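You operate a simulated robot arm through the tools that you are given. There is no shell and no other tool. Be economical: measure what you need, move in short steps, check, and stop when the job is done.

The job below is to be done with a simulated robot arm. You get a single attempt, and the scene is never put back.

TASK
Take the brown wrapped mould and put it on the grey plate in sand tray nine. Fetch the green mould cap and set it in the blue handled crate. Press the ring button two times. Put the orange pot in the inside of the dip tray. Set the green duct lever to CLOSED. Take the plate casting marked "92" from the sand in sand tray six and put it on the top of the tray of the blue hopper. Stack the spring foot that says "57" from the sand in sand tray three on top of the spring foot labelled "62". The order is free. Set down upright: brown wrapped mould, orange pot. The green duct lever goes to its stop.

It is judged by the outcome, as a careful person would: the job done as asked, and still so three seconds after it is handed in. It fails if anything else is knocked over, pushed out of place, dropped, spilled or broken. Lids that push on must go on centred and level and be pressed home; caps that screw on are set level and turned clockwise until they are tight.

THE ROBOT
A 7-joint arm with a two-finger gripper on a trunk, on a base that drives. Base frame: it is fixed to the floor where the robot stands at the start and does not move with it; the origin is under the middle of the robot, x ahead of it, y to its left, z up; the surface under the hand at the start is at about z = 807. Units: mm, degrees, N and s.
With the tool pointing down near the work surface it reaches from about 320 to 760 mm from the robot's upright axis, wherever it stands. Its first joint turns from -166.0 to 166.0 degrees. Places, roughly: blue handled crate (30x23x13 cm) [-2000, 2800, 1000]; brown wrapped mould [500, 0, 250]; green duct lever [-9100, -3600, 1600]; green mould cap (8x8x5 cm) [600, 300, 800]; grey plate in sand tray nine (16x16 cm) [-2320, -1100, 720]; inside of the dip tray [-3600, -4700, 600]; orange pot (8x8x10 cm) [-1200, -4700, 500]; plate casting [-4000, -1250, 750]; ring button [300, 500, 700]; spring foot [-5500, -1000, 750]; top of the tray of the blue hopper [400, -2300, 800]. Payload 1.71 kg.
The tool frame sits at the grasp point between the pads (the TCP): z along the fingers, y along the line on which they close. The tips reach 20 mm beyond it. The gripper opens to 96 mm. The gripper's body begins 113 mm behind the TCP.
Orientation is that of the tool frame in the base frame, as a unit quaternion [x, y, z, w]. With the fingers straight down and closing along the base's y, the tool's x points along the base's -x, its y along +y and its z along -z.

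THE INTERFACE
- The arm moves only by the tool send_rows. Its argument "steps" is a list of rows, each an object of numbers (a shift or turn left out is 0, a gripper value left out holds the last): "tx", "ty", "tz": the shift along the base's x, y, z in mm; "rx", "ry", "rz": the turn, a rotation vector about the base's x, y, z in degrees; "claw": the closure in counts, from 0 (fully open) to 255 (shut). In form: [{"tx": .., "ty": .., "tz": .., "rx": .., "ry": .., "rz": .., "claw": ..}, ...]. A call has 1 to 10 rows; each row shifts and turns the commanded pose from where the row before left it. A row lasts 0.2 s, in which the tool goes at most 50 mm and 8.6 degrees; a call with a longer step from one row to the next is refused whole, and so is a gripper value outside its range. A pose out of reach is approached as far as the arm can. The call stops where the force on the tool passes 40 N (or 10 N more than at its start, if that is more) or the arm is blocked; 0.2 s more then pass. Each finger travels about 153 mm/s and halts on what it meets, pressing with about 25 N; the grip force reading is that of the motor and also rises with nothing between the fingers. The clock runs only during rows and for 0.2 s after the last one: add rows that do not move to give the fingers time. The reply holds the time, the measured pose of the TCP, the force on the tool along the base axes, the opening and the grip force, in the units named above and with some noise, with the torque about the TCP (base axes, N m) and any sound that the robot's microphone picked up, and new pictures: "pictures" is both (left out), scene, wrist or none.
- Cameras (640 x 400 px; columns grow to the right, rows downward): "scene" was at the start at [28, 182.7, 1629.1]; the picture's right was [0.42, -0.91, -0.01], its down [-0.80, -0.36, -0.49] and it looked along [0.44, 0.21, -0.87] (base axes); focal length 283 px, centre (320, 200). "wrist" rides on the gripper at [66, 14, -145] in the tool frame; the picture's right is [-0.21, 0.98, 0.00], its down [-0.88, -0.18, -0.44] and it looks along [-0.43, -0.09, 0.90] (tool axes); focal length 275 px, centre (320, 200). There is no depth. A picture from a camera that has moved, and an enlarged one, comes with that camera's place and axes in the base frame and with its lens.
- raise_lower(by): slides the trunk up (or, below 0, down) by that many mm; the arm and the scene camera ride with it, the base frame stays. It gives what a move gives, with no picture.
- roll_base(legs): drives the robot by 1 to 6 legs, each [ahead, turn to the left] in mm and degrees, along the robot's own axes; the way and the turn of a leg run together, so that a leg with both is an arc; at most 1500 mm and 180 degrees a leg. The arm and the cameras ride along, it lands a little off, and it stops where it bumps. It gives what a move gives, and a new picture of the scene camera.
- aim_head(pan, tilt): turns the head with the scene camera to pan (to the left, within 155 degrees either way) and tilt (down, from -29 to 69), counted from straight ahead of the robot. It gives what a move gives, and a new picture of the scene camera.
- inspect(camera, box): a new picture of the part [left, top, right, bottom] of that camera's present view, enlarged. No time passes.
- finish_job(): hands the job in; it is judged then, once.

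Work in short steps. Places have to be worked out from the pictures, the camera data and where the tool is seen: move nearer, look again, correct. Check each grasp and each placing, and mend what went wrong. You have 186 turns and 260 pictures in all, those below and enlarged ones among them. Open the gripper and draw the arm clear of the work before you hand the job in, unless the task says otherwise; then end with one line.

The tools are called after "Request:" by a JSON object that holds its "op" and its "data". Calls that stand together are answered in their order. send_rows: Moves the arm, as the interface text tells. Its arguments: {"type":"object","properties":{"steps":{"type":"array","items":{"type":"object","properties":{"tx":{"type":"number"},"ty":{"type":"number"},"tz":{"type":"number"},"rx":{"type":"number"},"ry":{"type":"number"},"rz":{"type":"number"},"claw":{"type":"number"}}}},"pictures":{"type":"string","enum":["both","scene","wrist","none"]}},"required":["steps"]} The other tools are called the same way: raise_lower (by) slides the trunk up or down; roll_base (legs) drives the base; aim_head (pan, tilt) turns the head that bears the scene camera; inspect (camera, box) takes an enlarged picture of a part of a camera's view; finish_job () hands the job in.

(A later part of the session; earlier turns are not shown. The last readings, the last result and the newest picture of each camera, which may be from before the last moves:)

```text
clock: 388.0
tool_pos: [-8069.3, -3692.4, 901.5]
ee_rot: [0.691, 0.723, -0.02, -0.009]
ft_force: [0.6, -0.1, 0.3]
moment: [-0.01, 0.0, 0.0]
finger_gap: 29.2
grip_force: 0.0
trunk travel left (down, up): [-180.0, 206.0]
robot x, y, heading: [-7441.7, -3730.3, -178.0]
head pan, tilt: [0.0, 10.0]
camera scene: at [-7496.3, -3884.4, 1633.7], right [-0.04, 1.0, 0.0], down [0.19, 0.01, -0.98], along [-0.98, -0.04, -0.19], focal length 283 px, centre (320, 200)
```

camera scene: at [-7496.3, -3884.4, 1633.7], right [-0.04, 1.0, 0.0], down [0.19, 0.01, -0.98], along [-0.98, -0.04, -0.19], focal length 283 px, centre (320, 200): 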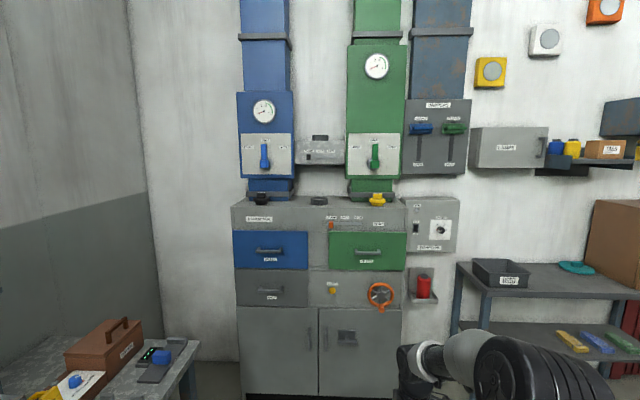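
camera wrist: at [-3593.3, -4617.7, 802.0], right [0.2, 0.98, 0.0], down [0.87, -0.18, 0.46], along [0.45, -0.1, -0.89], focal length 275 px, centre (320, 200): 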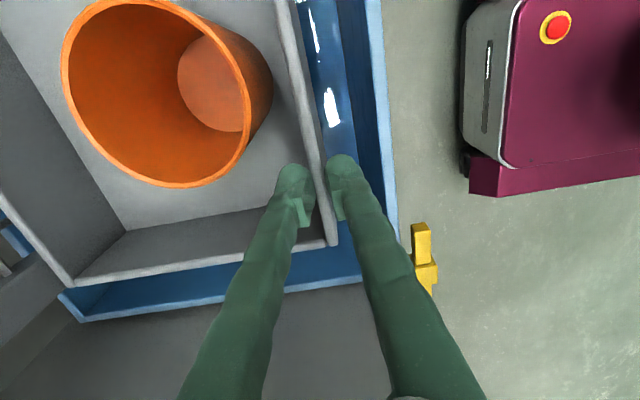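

The green duct has a rotary lever plate. Zoom in on it.

Request:
{"op": "inspect", "data": {"camera": "scene", "box": [328, 120, 424, 180]}}

Request:
{"op": "inspect", "data": {"camera": "scene", "box": [390, 90, 486, 180]}}

```text
6.67 times, centred on (376, 150) of scene
camera zoom: at [-7496.3, -3884.4, 1633.7], right [-0.04, 1.0, 0.0], down [0.19, 0.01, -0.98], along [-0.98, -0.04, -0.19], focal length 1890 px, centre (-53, 533)
```

zoom: 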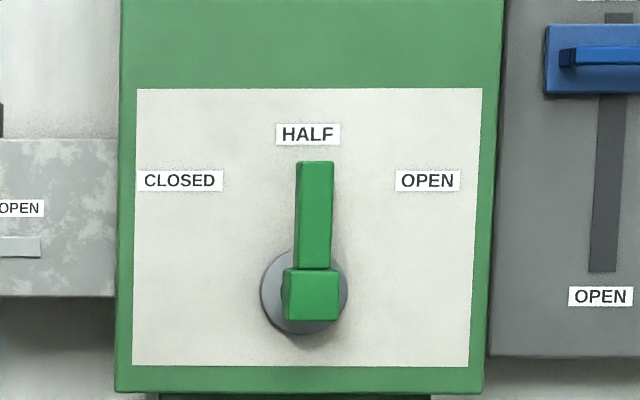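

```text
4.44 times, centred on (438, 135) of scene
camera zoom: at [-7496.3, -3884.4, 1633.7], right [-0.04, 1.0, 0.0], down [0.19, 0.01, -0.98], along [-0.98, -0.04, -0.19], focal length 1260 px, centre (-204, 489)
```

zoom: 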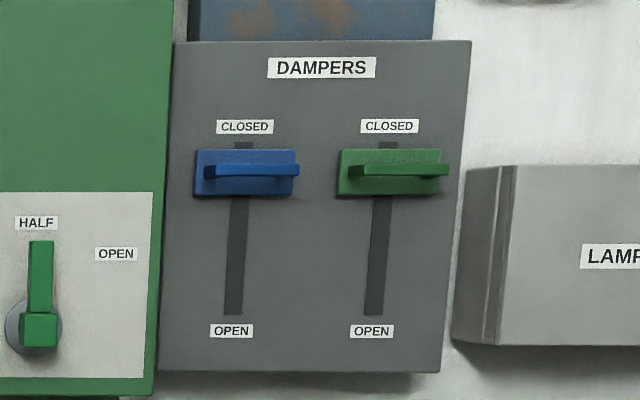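

The lever stands up at HALF; CLOSED is to the left (−y). Pivot ≈[-9080, -3648, 1530], tip z≈1635. Raise the trunk and turn the tool horizontal (pointing -x), fingers shut.

Request:
{"op": "raise_lower", "data": {"by": 200}}

Request:
{"op": "send_rows", "data": {"steps": [{"ry": 8.5, "tz": 40, "claw": 255}, {"ry": 8.5, "tz": 40}, {"ry": 8.5, "tz": 40}, {"ry": 8.5, "tz": 40}, {"ry": 8.5, "tz": 40}, {"ry": 8.5, "tz": 40}, {"ry": 8.5, "tz": 40}, {"ry": 8.5, "tz": 40}, {"ry": 8.5, "tz": 40}, {"ry": 8.5, "tz": 40}], "pictures": "scene"}}

```text
clock: 390.1
tool_pos: [-8069.7, -3693.4, 1101.9]
ee_rot: [0.691, 0.723, -0.019, -0.009]
ft_force: [-0.2, -1.2, 0.3]
moment: [0.03, -0.02, -0.01]
finger_gap: 29.0
grip_force: 0.0
trunk travel left (down, up): [-380.0, 6.0]
robot x, y, heading: [-7444.2, -3726.2, -177.9]
head pan, tilt: [0.0, 10.0]
```

```text
clock: 392.3
tool_pos: [-8069.3, -3695.6, 1500.6]
ee_rot: [0.494, 0.526, -0.482, -0.497]
ft_force: [0.6, 0.0, 0.1]
moment: [-0.01, -0.05, -0.04]
finger_gap: 0.0
grip_force: 25.3
trunk travel left (down, up): [-380.0, 6.0]
robot x, y, heading: [-7443.2, -3726.6, -177.8]
head pan, tilt: [0.0, 10.0]
camera scene: at [-7499.1, -3884.6, 1833.3], right [-0.04, 1.0, 0.0], down [0.19, 0.01, -0.98], along [-0.98, -0.04, -0.19], focal length 283 px, centre (320, 200)
```

scene: 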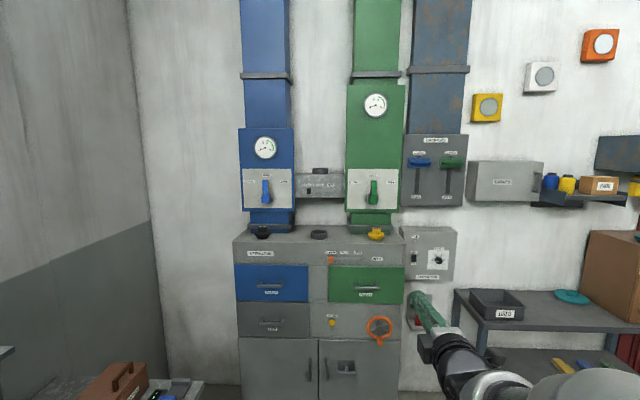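

Triangulated: lever hub ≈[-9107, -3646, 1527]. Square up to heading 180 and drive 880.

Request:
{"op": "roll_base", "data": {"legs": [[0, -2.2], [880, 0]]}}

Request:
{"op": "send_rows", "data": {"steps": [{"ry": 2.0, "ty": 25, "tz": 30}, {"ty": 25, "tz": 30}, {"ty": 20, "tz": 20}, {}]}}

```text
clock: 397.7
tool_pos: [-8949.4, -3666.9, 1498.8]
ee_rot: [0.507, 0.516, -0.471, -0.505]
ft_force: [1.3, -0.2, -0.5]
moment: [0.03, 0.02, 0.03]
finger_gap: 0.1
grip_force: 25.3
trunk travel left (down, up): [-380.0, 6.0]
robot x, y, heading: [-8320.4, -3730.5, 179.8]
head pan, tilt: [0.0, 10.0]
camera scene: at [-8388.3, -3881.7, 1833.2], right [0.0, 1.0, 0.0], down [0.19, 0.0, -0.98], along [-0.98, 0.0, -0.19], focal length 283 px, centre (320, 200)
```

scene: 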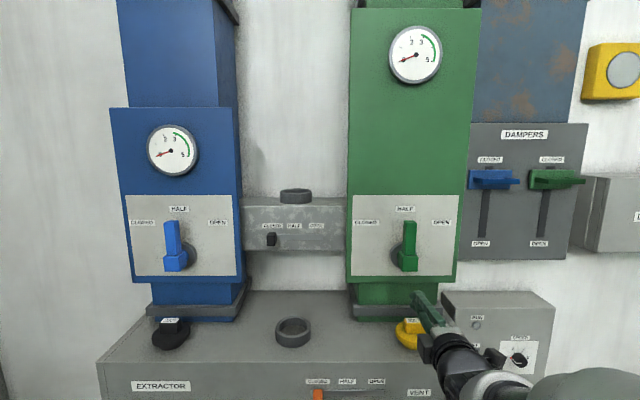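

```text
clock: 398.7
tool_pos: [-8922.4, -3597.2, 1589.2]
ee_rot: [-0.495, -0.502, 0.483, 0.519]
ft_force: [0.1, 1.0, -0.4]
moment: [0.02, 0.02, -0.04]
finger_gap: 0.2
grip_force: 24.6
trunk travel left (down, up): [-380.0, 6.0]
robot x, y, heading: [-8324.5, -3729.0, 179.7]
head pan, tilt: [0.0, 10.0]
camera scene: at [-8386.8, -3882.3, 1833.3], right [0.0, 1.0, 0.0], down [0.19, 0.0, -0.98], along [-0.98, 0.0, -0.19], focal length 283 px, centre (320, 200)
camera wrist: at [-8776.2, -3535.2, 1575.3], right [-0.01, -0.16, -0.99], down [0.42, -0.9, 0.14], along [-0.91, -0.41, 0.08], focal length 275 px, centre (320, 200)
```

scene: 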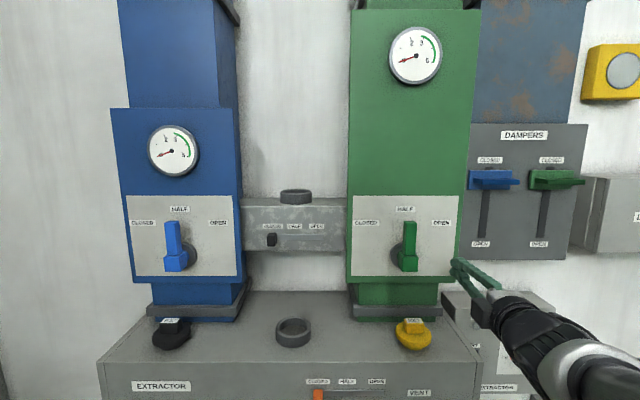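
wrist: 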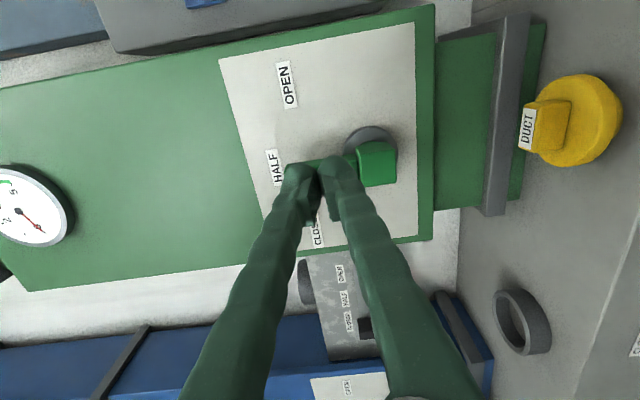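

Lever confirmed at y≈-3645, z 1525–1632, x≈-9110. The fingers are to its right (y≈-3597). Drive forward 120 and inspect.

Request:
{"op": "roll_base", "data": {"legs": [[120, 0]]}}

Request:
{"op": "send_rows", "data": {"steps": [{"tz": 8, "ty": 5}, {}]}}

```text
clock: 400.0
tool_pos: [-8993.6, -3593.7, 1608.3]
ee_rot: [-0.487, -0.493, 0.49, 0.529]
ft_force: [3.8, 1.5, 2.9]
moment: [-0.02, -0.37, 0.1]
finger_gap: 0.2
grip_force: 25.4
trunk travel left (down, up): [-380.0, 6.0]
robot x, y, heading: [-8443.0, -3727.1, 179.7]
head pan, tilt: [0.0, 10.0]
camera scene: at [-8421.3, -3881.6, 1834.9], right [0.01, 1.0, 0.0], down [0.14, 0.0, -0.99], along [-0.99, 0.01, -0.14], focal length 283 px, centre (320, 200)
```

scene: 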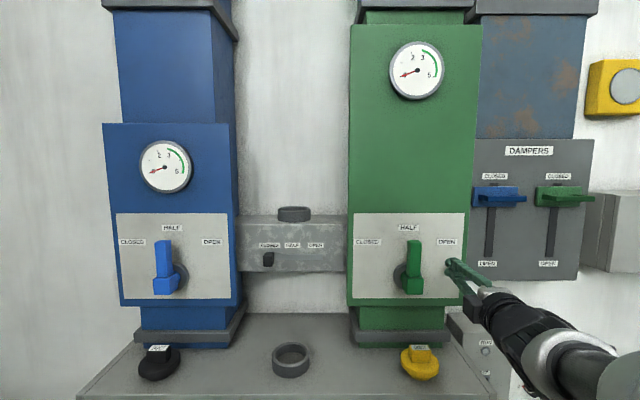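

```text
clock: 400.6
tool_pos: [-9031.1, -3588.0, 1603.7]
ee_rot: [-0.493, -0.499, 0.485, 0.523]
ft_force: [0.3, -0.3, 0.5]
moment: [-0.02, -0.1, 0.01]
finger_gap: 0.0
grip_force: 24.8
trunk travel left (down, up): [-380.0, 6.0]
robot x, y, heading: [-8443.5, -3728.7, 179.4]
head pan, tilt: [0.0, 10.0]
camera scene: at [-8488.8, -3881.4, 1833.7], right [0.01, 1.0, 0.0], down [0.18, 0.0, -0.98], along [-0.98, 0.01, -0.18], focal length 283 px, centre (320, 200)
camera wrist: at [-8884.5, -3527.3, 1588.7], right [-0.02, -0.16, -0.99], down [0.42, -0.9, 0.14], along [-0.91, -0.41, 0.09], focal length 275 px, centre (320, 200)
```

scene: 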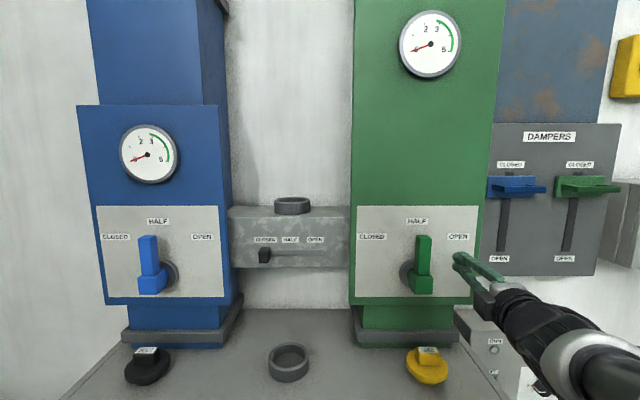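
wrist: 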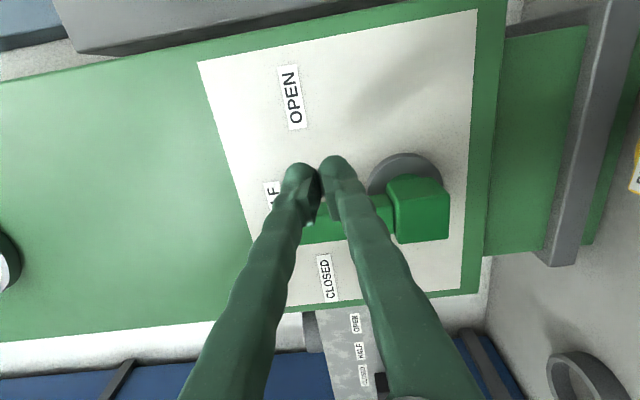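

Move forward to put the tips beside the bar.

Request:
{"op": "send_rows", "data": {"steps": [{"tx": -30}, {"tx": -25}, {"tx": -12}, {}]}}

```text
clock: 401.4
tool_pos: [-9123.4, -3588.0, 1589.1]
ee_rot: [-0.499, -0.504, 0.48, 0.516]
ft_force: [1.2, 0.6, 0.6]
moment: [-0.02, 0.07, 0.04]
finger_gap: 0.0
grip_force: 29.6
trunk travel left (down, up): [-380.0, 6.0]
robot x, y, heading: [-8440.1, -3727.8, 179.9]
head pan, tilt: [0.0, 10.0]
stopped in row 3: the force on the tool passed its limit at 163 N (the readings are from after the stop); the commanded pose is now the measured one
camera scene: at [-8510.4, -3880.5, 1833.1], right [0.01, 1.0, 0.0], down [0.19, 0.0, -0.98], along [-0.98, 0.01, -0.19], focal length 283 px, centre (320, 200)
camera wrist: at [-8976.9, -3527.0, 1577.8], right [0.0, -0.16, -0.99], down [0.42, -0.9, 0.15], along [-0.91, -0.41, 0.07], focal length 275 px, centre (320, 200)
```

scene: 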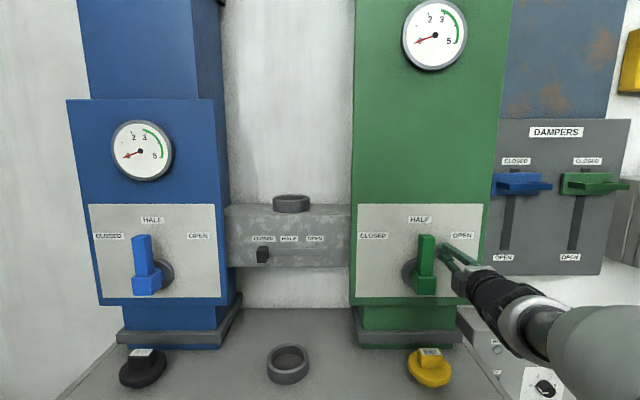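
wrist: 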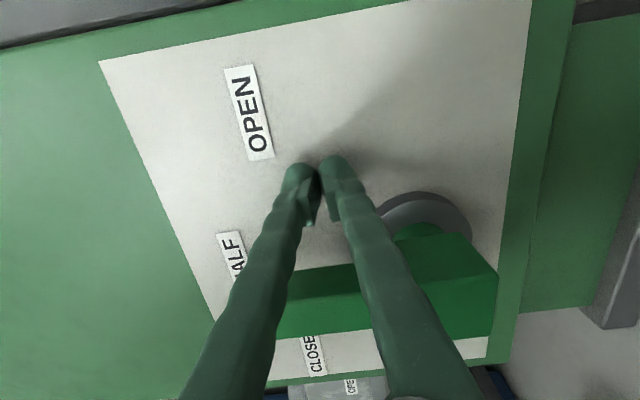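

The tips touched the plate (x≈-9145); back off 15 mm, then push toward -y along the lever's arc.

Request:
{"op": "send_rows", "data": {"steps": [{"tx": 15, "tz": 6}, {"ty": -20}, {"ty": -12}, {"ty": -12}, {"ty": -12}, {}]}}

```text
clock: 402.8
tool_pos: [-9097.4, -3645.7, 1599.1]
ee_rot: [-0.496, -0.503, 0.482, 0.519]
ft_force: [0.5, 2.4, 0.9]
moment: [0.01, -0.01, 0.04]
finger_gap: 0.1
grip_force: 29.4
trunk travel left (down, up): [-380.0, 6.0]
robot x, y, heading: [-8444.3, -3725.5, 179.7]
head pan, tilt: [0.0, 10.0]
camera scene: at [-8507.0, -3880.6, 1833.3], right [0.01, 1.0, 0.0], down [0.19, 0.0, -0.98], along [-0.98, 0.01, -0.19], focal length 283 px, centre (320, 200)
camera wrist: at [-8950.6, -3584.2, 1587.2], right [-0.01, -0.16, -0.99], down [0.42, -0.9, 0.14], along [-0.91, -0.41, 0.07], focal length 275 px, centre (320, 200)
```

scene: 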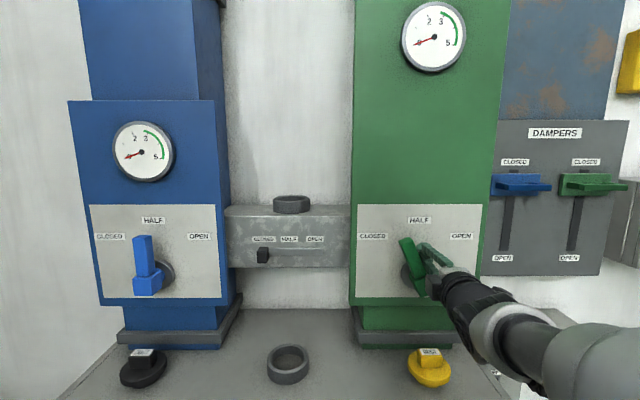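
wrist: 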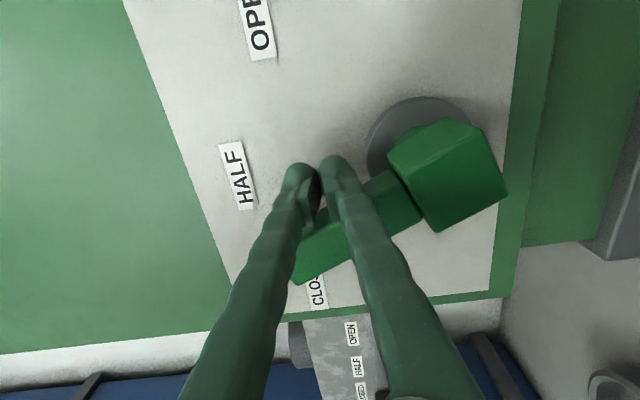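

The lever follows easily (≈25°). Continue along the arc.

Request:
{"op": "send_rows", "data": {"steps": [{"ty": -12, "tz": -1}, {"ty": -12, "tz": -3}, {"ty": -10, "tz": -5}, {"ty": -9, "tz": -6}, {}]}}

```text
clock: 403.6
tool_pos: [-9063.3, -3679.7, 1610.4]
ee_rot: [-0.489, -0.491, 0.488, 0.531]
ft_force: [0.5, -1.0, 0.5]
moment: [-0.05, -0.02, -0.15]
finger_gap: 0.3
grip_force: 29.0
trunk travel left (down, up): [-380.0, 6.0]
robot x, y, heading: [-8440.9, -3722.7, 179.9]
head pan, tilt: [0.0, 10.0]
stopped in row 4: the force on the tool passed its limit at 46 N (the readings are from after the stop); the commanded pose is now the measured one
camera scene: at [-8501.5, -3886.5, 1832.8], right [0.01, 1.0, 0.0], down [0.19, 0.0, -0.98], along [-0.98, 0.01, -0.19], focal length 283 px, centre (320, 200)
camera wrist: at [-8917.2, -3619.9, 1592.4], right [-0.05, -0.16, -0.99], down [0.41, -0.9, 0.13], along [-0.91, -0.4, 0.11], focal length 275 px, centre (320, 200)
```

scene: 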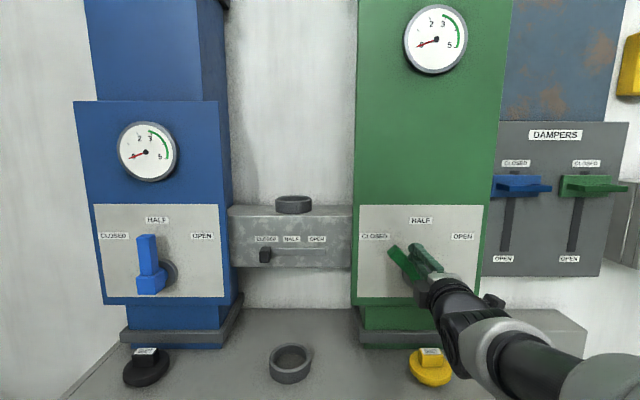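
wrist: 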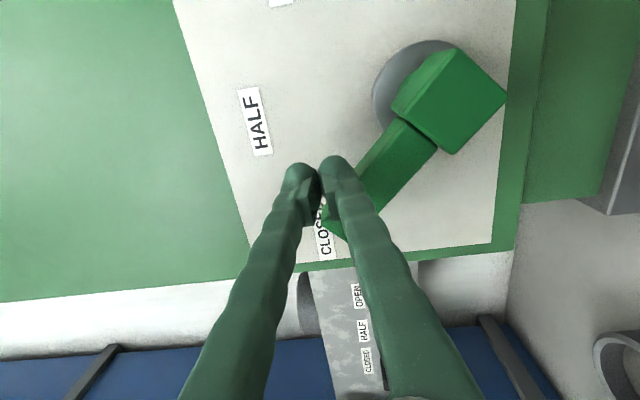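

Force peaked at ≈45–48°, perhaps the stop. Zoom to check.

Request:
{"op": "inspect", "data": {"camera": "scene", "box": [345, 195, 489, 315]}}

```text
3.33 times, centred on (417, 255) of scene
camera zoom: at [-8501.5, -3886.5, 1832.8], right [0.01, 1.0, 0.0], down [0.19, 0.0, -0.98], along [-0.98, 0.01, -0.19], focal length 945 px, centre (-3, 17)
```

zoom: 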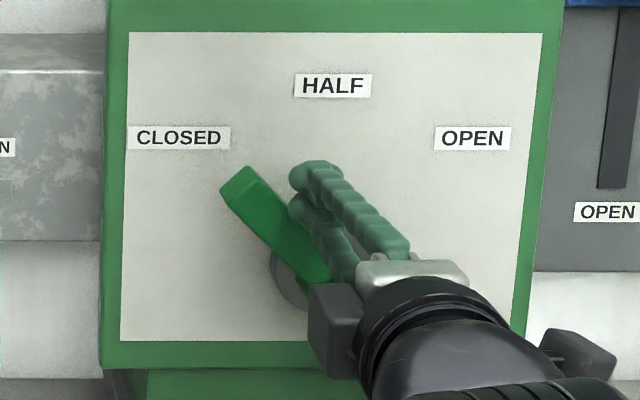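

I re-approach in depth and push gently along the tangent to test whether it is at the stop.

Request:
{"op": "send_rows", "data": {"steps": [{"tx": -20}, {"tx": -18}, {"ty": -5, "tz": -5}, {"ty": -4, "tz": -4}, {"ty": -2, "tz": -2}]}}

```text
clock: 404.7
tool_pos: [-9077.3, -3682.5, 1616.4]
ee_rot: [-0.485, -0.48, 0.493, 0.54]
ft_force: [0.1, -1.4, 0.4]
moment: [-0.03, -0.04, -0.13]
finger_gap: 0.0
grip_force: 29.5
trunk travel left (down, up): [-380.0, 6.0]
robot x, y, heading: [-8442.7, -3725.9, 179.3]
head pan, tilt: [0.0, 10.0]
stopped in row 5: the force on the tool passed its limit at 43 N (the readings are from after the stop); the commanded pose is now the measured one
camera scene: at [-8502.4, -3885.5, 1832.8], right [0.01, 1.0, 0.0], down [0.19, 0.0, -0.98], along [-0.98, 0.01, -0.19], focal length 283 px, centre (320, 200)
camera wrist: at [-8930.7, -3623.6, 1594.6], right [-0.07, -0.16, -0.98], down [0.41, -0.91, 0.12], along [-0.91, -0.39, 0.13], focal length 275 px, centre (320, 200)
```

scene: 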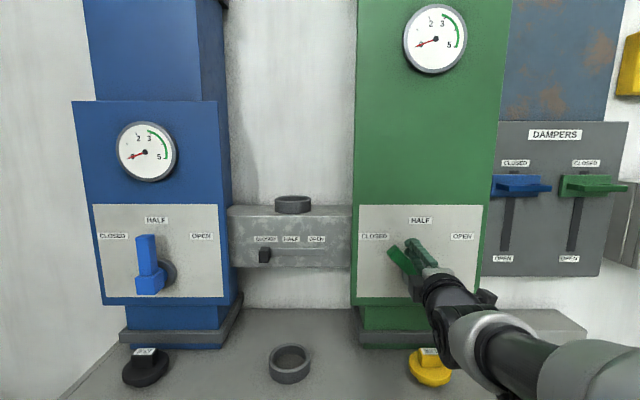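
wrist: 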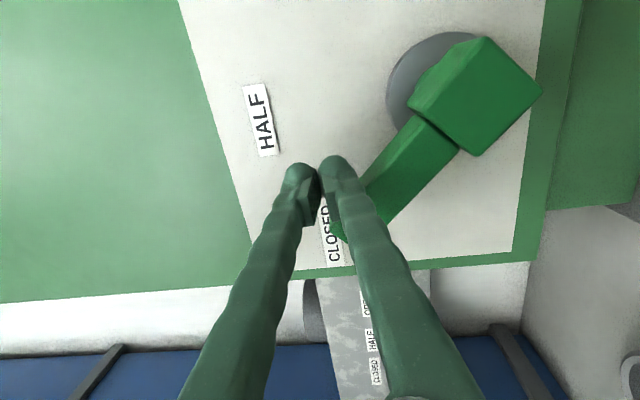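

Pushed with 43 N with no further motion: it is at the CLOSED stop. Withdraw away from the lever.

Request:
{"op": "send_rows", "data": {"steps": [{"ty": 10, "tz": 10}, {"ty": 10, "tz": 10, "tx": 20}, {"tx": 40}, {"tx": 45}, {"tx": 45}, {}], "pictures": "none"}}

Request:
{"op": "roll_base", "data": {"legs": [[-700, 0]]}}

Request:
{"op": "inspect", "data": {"camera": "scene", "box": [310, 140, 438, 220]}}

```text
clock: 406.1
tool_pos: [-8927.0, -3656.8, 1634.1]
ee_rot: [-0.487, -0.481, 0.492, 0.538]
ft_force: [-0.2, -0.8, -0.6]
moment: [-0.01, -0.04, -0.01]
finger_gap: 0.1
grip_force: 29.8
trunk travel left (down, up): [-380.0, 6.0]
robot x, y, heading: [-8442.7, -3723.3, 179.8]
head pan, tilt: [0.0, 10.0]
```

```text
clock: 410.3
tool_pos: [-8243.0, -3660.3, 1626.0]
ee_rot: [-0.49, -0.485, 0.489, 0.534]
ft_force: [2.0, -0.1, -0.4]
moment: [0.02, 0.11, -0.04]
finger_gap: 0.0
grip_force: 29.1
trunk travel left (down, up): [-380.0, 6.0]
robot x, y, heading: [-7731.5, -3729.7, 179.7]
head pan, tilt: [0.0, 10.0]
camera scene: at [-7784.3, -3884.9, 1833.7], right [0.0, 1.0, 0.0], down [0.18, 0.0, -0.98], along [-0.98, 0.0, -0.18], focal length 283 px, centre (320, 200)
```

scene: 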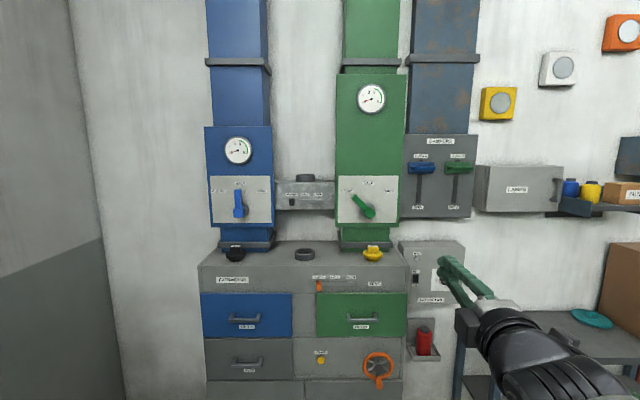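

```text
5.00 times, centred on (374, 180) of scene
camera zoom: at [-7784.3, -3884.9, 1833.7], right [0.0, 1.0, 0.0], down [0.18, 0.0, -0.98], along [-0.98, 0.0, -0.18], focal length 1417 px, centre (50, 300)
```

zoom: 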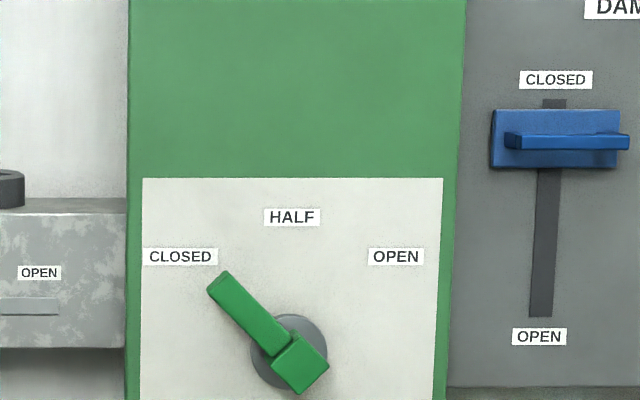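

Lever is at CLOSED. Now look north to plan the way around the west end of the tray row.

Request:
{"op": "aim_head", "data": {"pan": -90, "tilt": 20}}

Request:
{"op": "aim_head", "data": {"pan": -140, "tilt": 20}}

```text
clock: 411.9
tool_pos: [-8210.3, -3660.7, 1637.0]
ee_rot: [-0.485, -0.48, 0.494, 0.539]
ft_force: [-0.2, -0.7, 0.9]
moment: [0.0, -0.08, 0.0]
finger_gap: 0.0
grip_force: 29.7
trunk travel left (down, up): [-380.0, 6.0]
robot x, y, heading: [-7733.7, -3731.9, 180.1]
head pan, tilt: [-90.0, 20.0]
camera scene: at [-7673.0, -3792.4, 1817.8], right [1.0, 0.0, 0.0], down [0.0, -0.34, -0.94], along [0.0, 0.94, -0.34], focal length 283 px, centre (320, 200)
```

scene: 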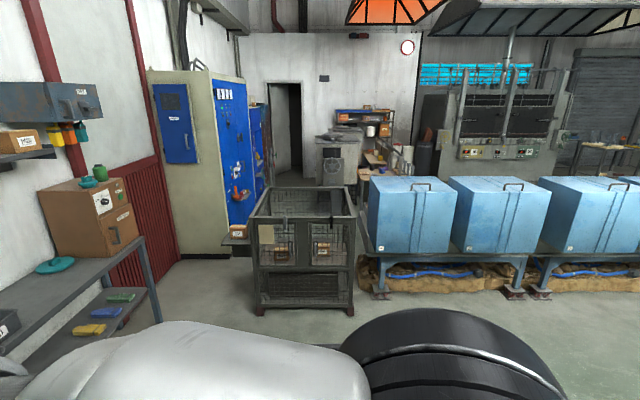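

```text
clock: 413.1
tool_pos: [-8226.1, -3659.9, 1631.7]
ee_rot: [-0.488, -0.483, 0.491, 0.537]
ft_force: [1.2, -1.0, 0.1]
moment: [0.01, -0.05, 0.01]
finger_gap: 0.0
grip_force: 29.3
trunk travel left (down, up): [-380.0, 6.0]
robot x, y, heading: [-7729.4, -3728.9, 179.8]
head pan, tilt: [-140.0, 20.0]
camera scene: at [-7625.6, -3825.5, 1819.5], right [0.64, -0.77, 0.01], down [-0.25, -0.22, -0.94], along [0.73, 0.6, -0.33], focal length 283 px, centre (320, 200)
```

scene: 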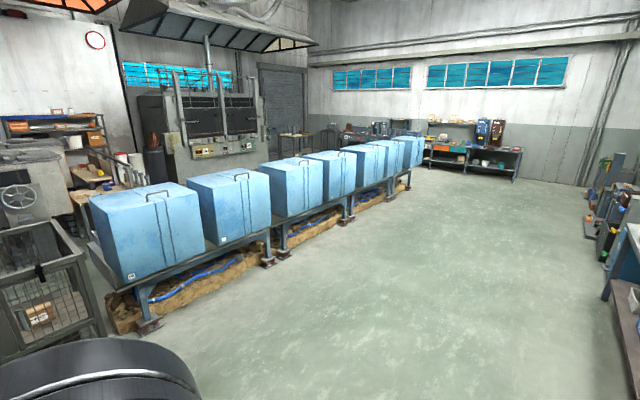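

The west end is blocked by a cage; I go around the east end. First bring the tool to a tool-down travel pose.

Request:
{"op": "send_rows", "data": {"steps": [{"ry": -8.5, "tz": -45}, {"ry": -8.5, "tz": -45}, {"ry": -8.5, "tz": -45}, {"ry": -8.5, "tz": -45}, {"ry": -8.5, "tz": -45}, {"ry": -8.5, "tz": -45}, {"ry": -8.5, "tz": -45}, {"ry": -8.5, "tz": -45}, {"ry": -8.5, "tz": -45}, {"ry": -8.5, "tz": -45}], "pictures": "none"}}

Request:
{"op": "send_rows", "data": {"steps": [{"rz": -8.5}, {"rz": -8.5}, {"rz": -8.5}, {"rz": -8.5}, {"rz": -8.5}, {"rz": -8.5}, {"rz": -8.5}, {"rz": -8.5}, {"rz": -8.5}, {"rz": -8.5}], "pictures": "none"}}

Request:
{"op": "aim_head", "data": {"pan": 0, "tilt": 35}}

Request:
{"op": "roll_base", "data": {"legs": [[0, -178], [1500, 0], [1500, 0], [1500, 0], [1500, 0], [500, 0]]}}

```text
clock: 414.9
tool_pos: [-8197.3, -3565.1, 1297.8]
ee_rot: [0.74, 0.62, -0.149, -0.213]
ft_force: [-0.2, -0.3, 0.0]
moment: [0.0, 0.06, -0.01]
finger_gap: 0.1
grip_force: 30.0
trunk travel left (down, up): [-380.0, 6.0]
robot x, y, heading: [-7733.1, -3733.5, 179.8]
head pan, tilt: [-140.0, 20.0]
stopped in row 9: the arm was blocked; the commanded pose is now the measured one
```

```text
clock: 415.3
tool_pos: [-8189.7, -3574.5, 1300.1]
ee_rot: [0.749, 0.608, -0.149, -0.218]
ft_force: [1.2, 1.8, -0.1]
moment: [-0.04, 0.09, 0.02]
finger_gap: 0.0
grip_force: 29.7
trunk travel left (down, up): [-380.0, 6.0]
robot x, y, heading: [-7728.3, -3731.3, 179.7]
head pan, tilt: [-140.0, 20.0]
stopped in row 1: the arm was blocked; the commanded pose is now the measured one
```

```text
clock: 417.5
tool_pos: [-8191.6, -3575.9, 1297.3]
ee_rot: [0.748, 0.609, -0.148, -0.218]
ft_force: [-0.5, 1.0, 0.6]
moment: [-0.01, 0.01, 0.03]
finger_gap: 0.0
grip_force: 29.4
trunk travel left (down, up): [-380.0, 6.0]
robot x, y, heading: [-7731.6, -3731.5, 179.7]
head pan, tilt: [0.0, 35.0]
camera scene: at [-7789.5, -3884.8, 1793.2], right [0.01, 1.0, 0.0], down [0.59, 0.0, -0.81], along [-0.81, 0.0, -0.59], focal length 283 px, centre (320, 200)
```

scene: 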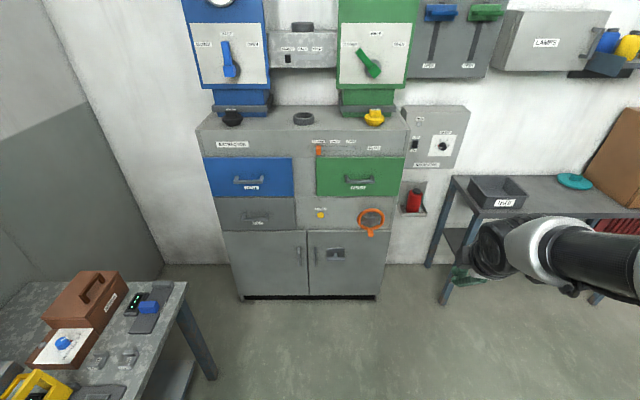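

```text
clock: 418.2
tool_pos: [-8159.9, -3572.0, 1310.4]
ee_rot: [0.744, 0.605, -0.161, -0.232]
ft_force: [0.5, -0.3, -0.2]
moment: [0.01, 0.05, 0.02]
finger_gap: 0.0
grip_force: 29.1
trunk travel left (down, up): [-380.0, 6.0]
robot x, y, heading: [-7730.6, -3729.1, 179.8]
head pan, tilt: [0.0, 35.0]
stopped in leg 1: the robot was blocked; the commanded pose is now the measured one
camera scene: at [-7786.1, -3883.8, 1793.4], right [0.0, 1.0, 0.0], down [0.59, 0.0, -0.81], along [-0.81, 0.0, -0.59], focal length 283 px, centre (320, 200)
```

scene: 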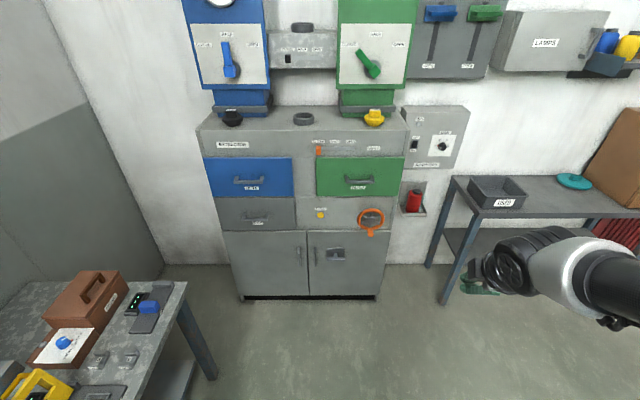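

The wrist seems folded against the arm. Extend the hand forward to free it.

Request:
{"op": "send_rows", "data": {"steps": [{"tx": -25}, {"tx": -30}, {"tx": -30}, {"tx": -30}, {"tx": -30}, {}]}}

```text
clock: 418.6
tool_pos: [-8159.2, -3569.5, 1315.0]
ee_rot: [0.742, 0.604, -0.166, -0.237]
ft_force: [0.2, -0.3, 0.1]
moment: [0.0, 0.03, 0.0]
finger_gap: 0.0
grip_force: 30.0
trunk travel left (down, up): [-380.0, 6.0]
robot x, y, heading: [-7732.4, -3730.6, 179.7]
head pan, tilt: [0.0, 35.0]
stopped in row 1: the arm was blocked; the commanded pose is now the measured one
camera scene: at [-7787.3, -3885.3, 1793.3], right [0.0, 1.0, 0.0], down [0.59, 0.0, -0.81], along [-0.81, 0.0, -0.59], focal length 283 px, centre (320, 200)
camera wrist: at [-8057.6, -3531.4, 1429.2], right [0.76, -0.36, -0.55], down [-0.1, -0.89, 0.44], along [-0.65, -0.27, -0.71], focal length 275 px, centre (320, 200)
```

scene: 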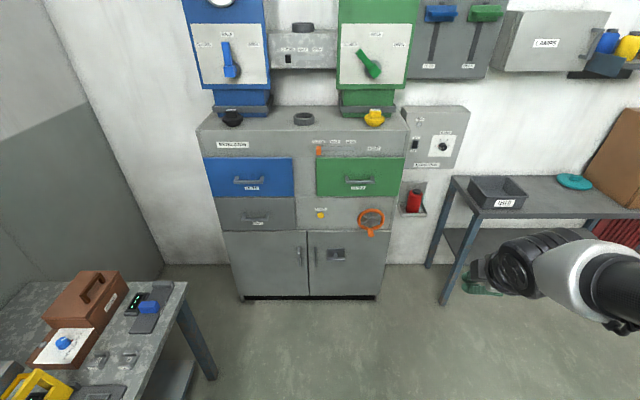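
wrist: 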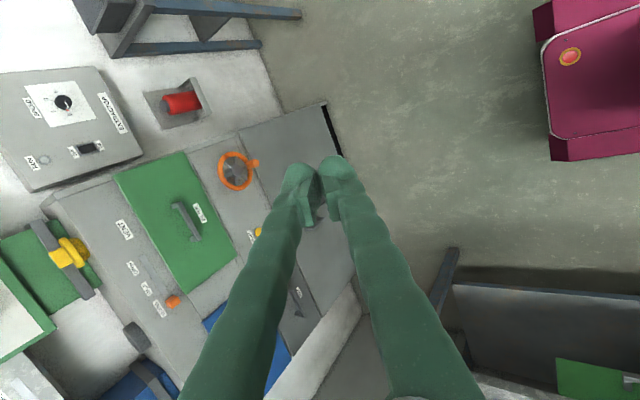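

Undo: rotate the tool back upward and raise.

Request:
{"op": "send_rows", "data": {"steps": [{"tz": 20, "ry": 4}, {"tz": 30, "ry": 6}, {"tz": 30, "ry": 6}, {"tz": 30, "ry": 6}, {}], "pictures": "none"}}

```text
clock: 419.8
tool_pos: [-8157.6, -3571.1, 1425.5]
ee_rot: [0.698, 0.548, -0.305, -0.346]
ft_force: [-0.1, 0.1, -0.1]
moment: [-0.01, 0.03, -0.01]
finger_gap: 0.0
grip_force: 29.2
trunk travel left (down, up): [-380.0, 6.0]
robot x, y, heading: [-7730.0, -3731.4, 179.8]
head pan, tilt: [0.0, 35.0]
```

Freed. Move out to 630 mm ahead and centred, then retry the turn.

Request:
{"op": "send_rows", "data": {"steps": [{"tx": -40, "ty": -20, "tz": 10}, {"tx": -40, "ty": -20, "tz": 10}, {"tx": -40, "ty": -20, "tz": 10}, {"tx": -40, "ty": -20}, {"tx": -40, "ty": -20}, {"ty": -20}, {}], "pictures": "none"}}

Request:
{"op": "send_rows", "data": {"steps": [{"ry": -8, "tz": -30}, {"ry": -8, "tz": -30}, {"ry": -8, "tz": -30}, {"ry": -8, "tz": -30}, {"ry": -8, "tz": -30}, {"ry": -8, "tz": -30}, {"tz": -30}, {}], "pictures": "none"}}

```text
clock: 421.4
tool_pos: [-8360.5, -3689.3, 1453.2]
ee_rot: [0.699, 0.548, -0.306, -0.343]
ft_force: [0.0, 0.3, -0.1]
moment: [0.01, -0.01, -0.03]
finger_gap: 0.0
grip_force: 29.7
trunk travel left (down, up): [-380.0, 6.0]
robot x, y, heading: [-7732.2, -3731.4, 179.8]
head pan, tilt: [0.0, 35.0]
```

```text
clock: 423.1
tool_pos: [-8356.5, -3692.2, 1243.1]
ee_rot: [0.761, 0.642, 0.007, -0.092]
ft_force: [-0.6, 0.0, 0.4]
moment: [0.02, -0.02, 0.0]
finger_gap: 0.0
grip_force: 29.5
trunk travel left (down, up): [-380.0, 6.0]
robot x, y, heading: [-7728.7, -3732.1, 179.7]
head pan, tilt: [0.0, 35.0]
```

Request:
{"op": "send_rows", "data": {"steps": [{"rx": -8.5}, {"ry": -6.2}, {"rz": -8.5, "tz": -20}, {"rz": -8.5, "tz": -20}, {"rz": -8.5, "tz": -20}, {"rz": -8.5, "tz": -20}, {"rz": -8.5, "tz": -20}, {"rz": -8.5, "tz": -20}, {"rz": -8.5, "tz": -20}, {"rz": -8.5, "tz": -20}], "pictures": "none"}}

Request:
{"op": "send_rows", "data": {"steps": [{"rz": -8.5}, {"rz": -4.5}, {}], "pictures": "none"}}

Request:
{"op": "roll_base", "data": {"legs": [[0, -178], [1500, 0], [1500, 0], [1500, 0], [1500, 0], [500, 0]]}}

```text
clock: 425.4
tool_pos: [-8356.2, -3692.3, 1084.7]
ee_rot: [0.995, 0.101, 0.001, -0.002]
ft_force: [-0.4, 0.3, 0.8]
moment: [0.01, 0.02, 0.03]
finger_gap: 0.1
grip_force: 29.3
trunk travel left (down, up): [-380.0, 6.0]
robot x, y, heading: [-7729.1, -3729.1, 180.0]
head pan, tilt: [0.0, 35.0]
```

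```text
clock: 426.1
tool_pos: [-8356.2, -3692.7, 1084.4]
ee_rot: [1.0, -0.011, 0.001, -0.002]
ft_force: [0.0, 0.3, -0.9]
moment: [-0.01, -0.01, -0.01]
finger_gap: 0.2
grip_force: 29.6
trunk travel left (down, up): [-380.0, 6.0]
robot x, y, heading: [-7732.4, -3731.7, 179.7]
head pan, tilt: [0.0, 35.0]
```

```text
clock: 468.0
tool_pos: [-619.7, -3310.9, 1083.9]
ee_rot: [-0.016, 1.0, -0.002, -0.001]
ft_force: [0.8, 0.0, 0.3]
moment: [0.0, 0.04, 0.02]
finger_gap: 0.0
grip_force: 29.0
trunk travel left (down, up): [-380.0, 6.0]
robot x, y, heading: [-1247.2, -3303.9, 2.9]
head pan, tilt: [0.0, 35.0]
camera scene: at [-1195.5, -3149.8, 1793.2], right [0.05, -1.0, 0.0], down [-0.59, -0.03, -0.81], along [0.81, 0.04, -0.59], focal length 283 px, centre (320, 200)
```

scene: 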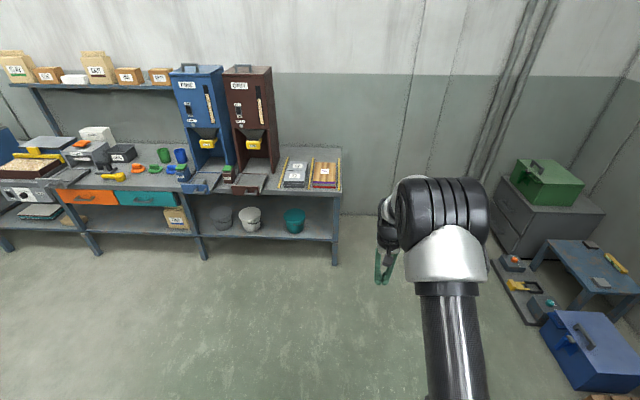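

Now north past the row's end and then west along the tray fronts.

Request:
{"op": "roll_base", "data": {"legs": [[0, 87.1], [1500, 0], [1500, 0], [200, 0], [0, 90], [1500, 0]]}}

```text
clock: 501.4
tool_pos: [-3478.5, -177.6, 1095.0]
ee_rot: [1.0, 0.018, -0.006, -0.002]
ft_force: [-0.6, 0.5, 0.0]
moment: [0.01, 0.0, -0.01]
finger_gap: 0.1
grip_force: 29.3
trunk travel left (down, up): [-380.0, 6.0]
robot x, y, heading: [-2865.5, -181.8, -177.1]
head pan, tilt: [0.0, 35.0]
camera scene: at [-2917.5, -338.0, 1793.2], right [-0.05, 1.0, 0.0], down [0.59, 0.03, -0.81], along [-0.81, -0.04, -0.59], focal length 283 px, centre (320, 200)
```

scene: 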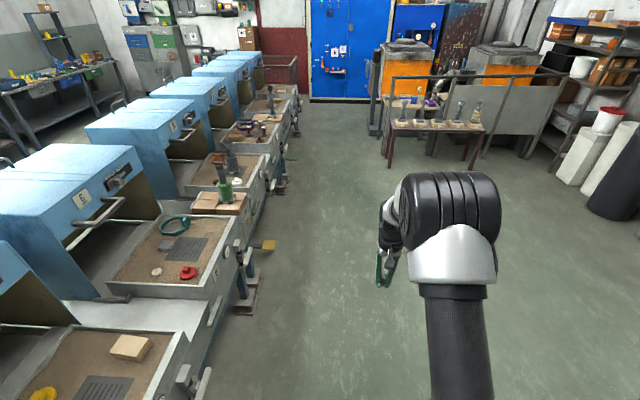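

Correct the heading and drive 2500 further west, then face the trays.

Request:
{"op": "roll_base", "data": {"legs": [[0, -4.9], [1250, 0], [1250, 0], [0, 92]]}}

Request:
{"op": "aim_head", "data": {"pan": 0, "tilt": 45}}

```text
clock: 519.7
tool_pos: [-5383.1, -685.2, 1103.9]
ee_rot: [0.703, 0.711, -0.011, 0.009]
ft_force: [-0.1, 0.3, -0.7]
moment: [-0.03, -0.04, -0.01]
finger_gap: 0.0
grip_force: 29.7
trunk travel left (down, up): [-380.0, 6.0]
robot x, y, heading: [-5368.9, -91.8, -88.7]
head pan, tilt: [0.0, 35.0]
camera scene: at [-5213.3, -146.0, 1793.2], right [-1.0, -0.03, 0.0], down [-0.02, 0.59, -0.81], along [0.02, -0.81, -0.59], focal length 283 px, centre (320, 200)
```

scene: 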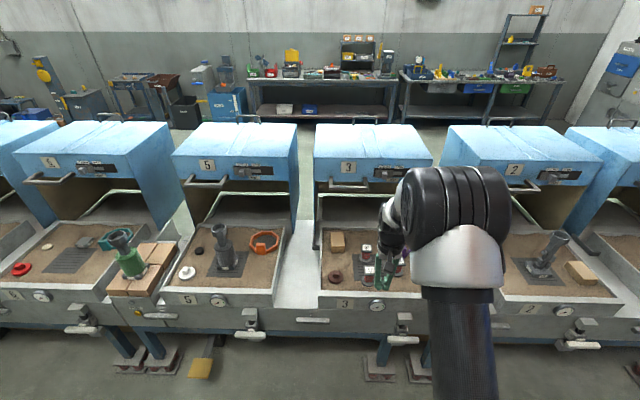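

```text
clock: 520.4
tool_pos: [-5382.6, -667.4, 1113.3]
ee_rot: [0.703, 0.71, -0.017, 0.015]
ft_force: [0.3, 0.9, -0.7]
moment: [-0.01, 0.03, -0.04]
finger_gap: 0.0
grip_force: 29.9
trunk travel left (down, up): [-380.0, 6.0]
robot x, y, heading: [-5371.0, -92.2, -88.2]
head pan, tilt: [0.0, 45.0]
camera scene: at [-5213.6, -137.3, 1778.6], right [-1.0, -0.03, 0.0], down [-0.02, 0.72, -0.7], along [0.02, -0.7, -0.72], focal length 283 px, centre (320, 200)
```

scene: 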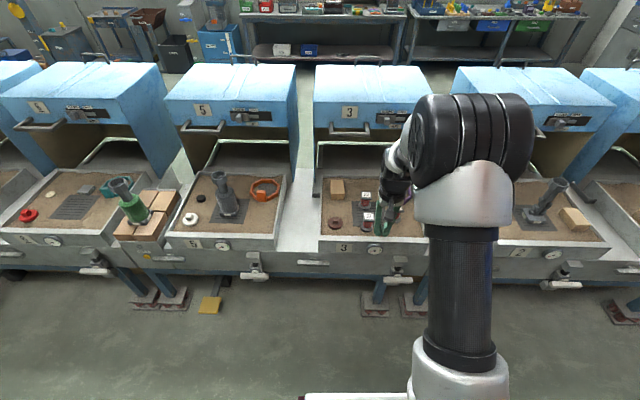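

Zoom at tray three.

Request:
{"op": "inspect", "data": {"camera": "scene", "box": [310, 165, 438, 245]}}

Request:
{"op": "inspect", "data": {"camera": "wrist", "box": [0, 0, 640, 400]}}

```text
5.00 times, centred on (374, 205) of scene
camera zoom: at [-5213.6, -137.3, 1778.6], right [-1.0, -0.03, 0.0], down [-0.02, 0.72, -0.7], along [0.02, -0.7, -0.72], focal length 1417 px, centre (50, 175)
```

zoom: 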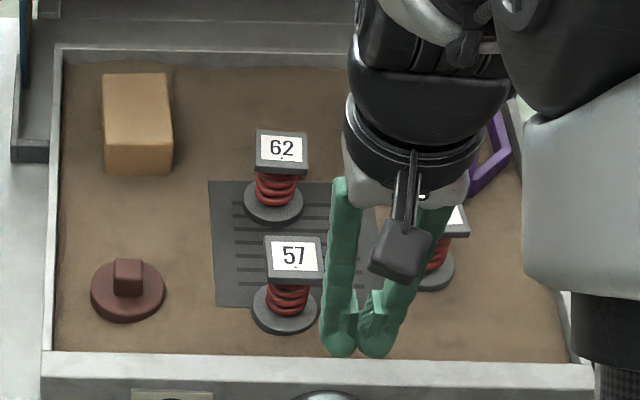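

```text
1.00 times, centred on (320, 200) of wrist (not enlarged: the box is as wide or as high as the picture)
camera zoom: at [-5370.1, -595.3, 1253.8], right [0.98, -0.2, 0.01], down [-0.17, -0.86, 0.48], along [-0.09, -0.48, -0.88], focal length 275 px, centre (320, 200)
```

zoom: 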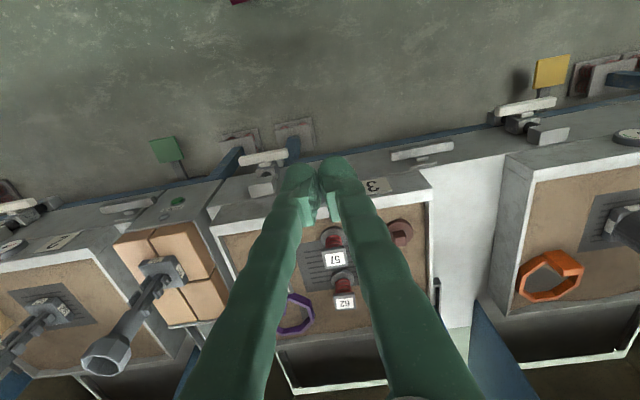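

Tray three: foot 57 at ≈[-5412, -991] and foot 62 at ≈[-5411, -1127], each ≈80 tall with a 50 mm square cap. Drive forward 330, open, level and look.

Request:
{"op": "roll_base", "data": {"legs": [[330, 0]]}}

Request:
{"op": "send_rows", "data": {"steps": [{"rx": 2.6, "tx": -30, "claw": 30}, {"rx": 0.5}, {}], "pictures": "wrist"}}

```text
clock: 522.7
tool_pos: [-5378.9, -997.1, 1112.0]
ee_rot: [0.706, 0.708, -0.016, 0.014]
ft_force: [0.6, -0.3, -0.3]
moment: [0.04, 0.03, -0.01]
finger_gap: 0.0
grip_force: 29.5
trunk travel left (down, up): [-380.0, 6.0]
robot x, y, heading: [-5362.2, -418.7, -89.0]
head pan, tilt: [0.0, 45.0]
camera scene: at [-5205.3, -468.3, 1778.5], right [-1.0, -0.02, 0.0], down [-0.02, 0.72, -0.69], along [0.01, -0.69, -0.72], focal length 283 px, centre (320, 200)
```

scene: 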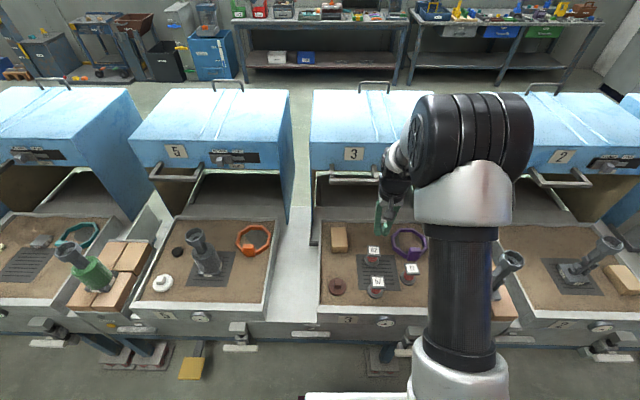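

```text
clock: 523.5
tool_pos: [-5408.8, -977.2, 1121.7]
ee_rot: [0.706, 0.708, -0.003, 0.002]
ft_force: [0.3, 0.3, 0.3]
moment: [-0.01, -0.02, 0.0]
finger_gap: 84.4
grip_force: 0.1
trunk travel left (down, up): [-380.0, 6.0]
robot x, y, heading: [-5361.2, -415.8, -88.9]
head pan, tilt: [0.0, 45.0]
camera wrist: at [-5394.9, -911.0, 1264.5], right [0.98, -0.2, 0.0], down [-0.18, -0.87, 0.45], along [-0.09, -0.44, -0.89], focal length 275 px, centre (320, 200)
```

wrist: 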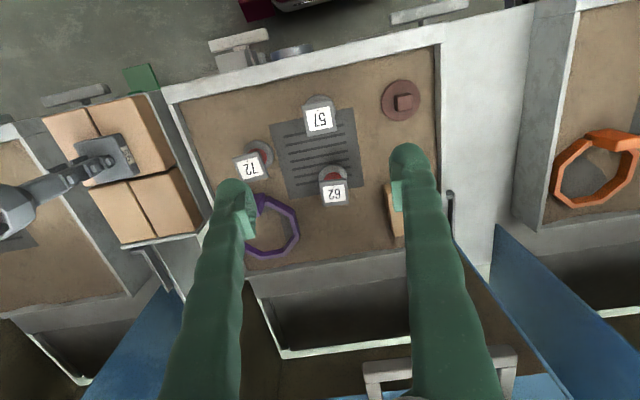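

Cap 57 at ≈[-5413, -994], cap 62 at ≈[-5412, -1125]. Move over 57 and descend to z≈880.

Request:
{"op": "send_rows", "data": {"steps": [{"tx": -4, "ty": -17}, {"tz": -50}, {"tz": -50}, {"tz": -50}, {"tz": -50}, {"tz": -42}, {}], "pictures": "wrist"}}

```text
clock: 525.1
tool_pos: [-5412.4, -995.6, 879.0]
ee_rot: [0.705, 0.709, -0.003, 0.001]
ft_force: [-0.8, 0.5, -0.1]
moment: [-0.03, 0.0, 0.0]
finger_gap: 84.6
grip_force: 0.1
trunk travel left (down, up): [-380.0, 6.0]
robot x, y, heading: [-5363.5, -417.8, -89.0]
head pan, tilt: [0.0, 45.0]
camera wrist: at [-5399.3, -929.4, 1022.1], right [0.98, -0.2, 0.0], down [-0.18, -0.87, 0.45], along [-0.09, -0.44, -0.89], focal length 275 px, centre (320, 200)
```

wrist: 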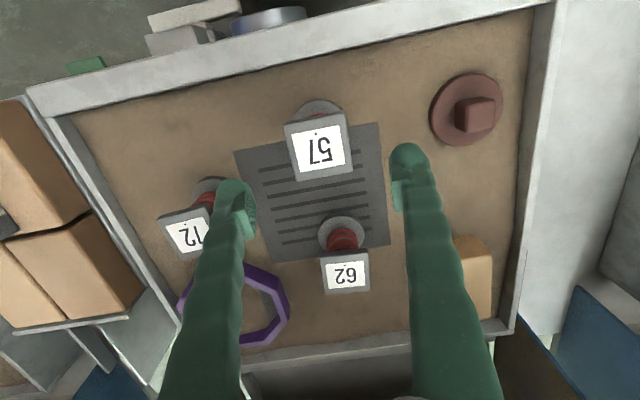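

Aligned. Descend to z≈796 and grip the cap.

Request:
{"op": "send_rows", "data": {"steps": [{"ty": 3, "tz": -40}, {"tz": -30}, {"tz": -13}, {}, {"claw": 200}, {"claw": 200}, {"claw": 200}]}}

```text
clock: 526.7
tool_pos: [-5411.5, -990.8, 796.2]
ee_rot: [0.706, 0.708, -0.003, 0.0]
ft_force: [-1.0, -0.6, 3.3]
moment: [0.12, 0.17, 0.02]
finger_gap: 51.0
grip_force: 25.5
trunk travel left (down, up): [-380.0, 6.0]
robot x, y, heading: [-5360.6, -417.4, -89.1]
head pan, tilt: [0.0, 45.0]
camera scene: at [-5205.3, -466.3, 1778.6], right [-1.0, -0.02, 0.0], down [-0.02, 0.72, -0.7], along [0.01, -0.7, -0.72], focal length 283 px, centre (320, 200)
camera wrist: at [-5398.7, -926.2, 938.7], right [0.98, -0.2, 0.0], down [-0.18, -0.87, 0.45], along [-0.09, -0.44, -0.89], focal length 275 px, centre (320, 200)
```

scene: 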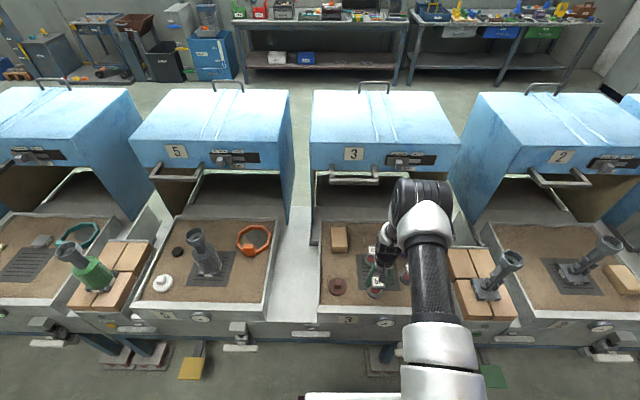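
wrist: 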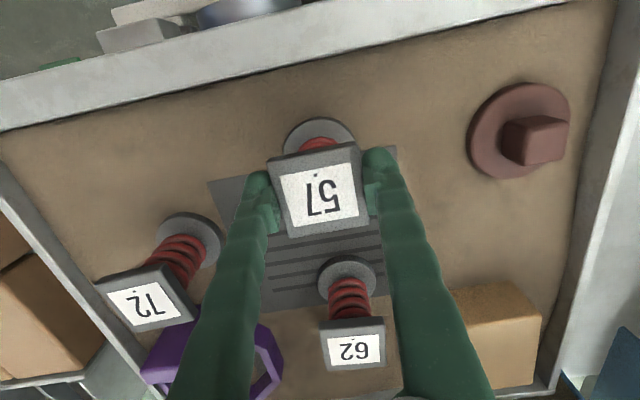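

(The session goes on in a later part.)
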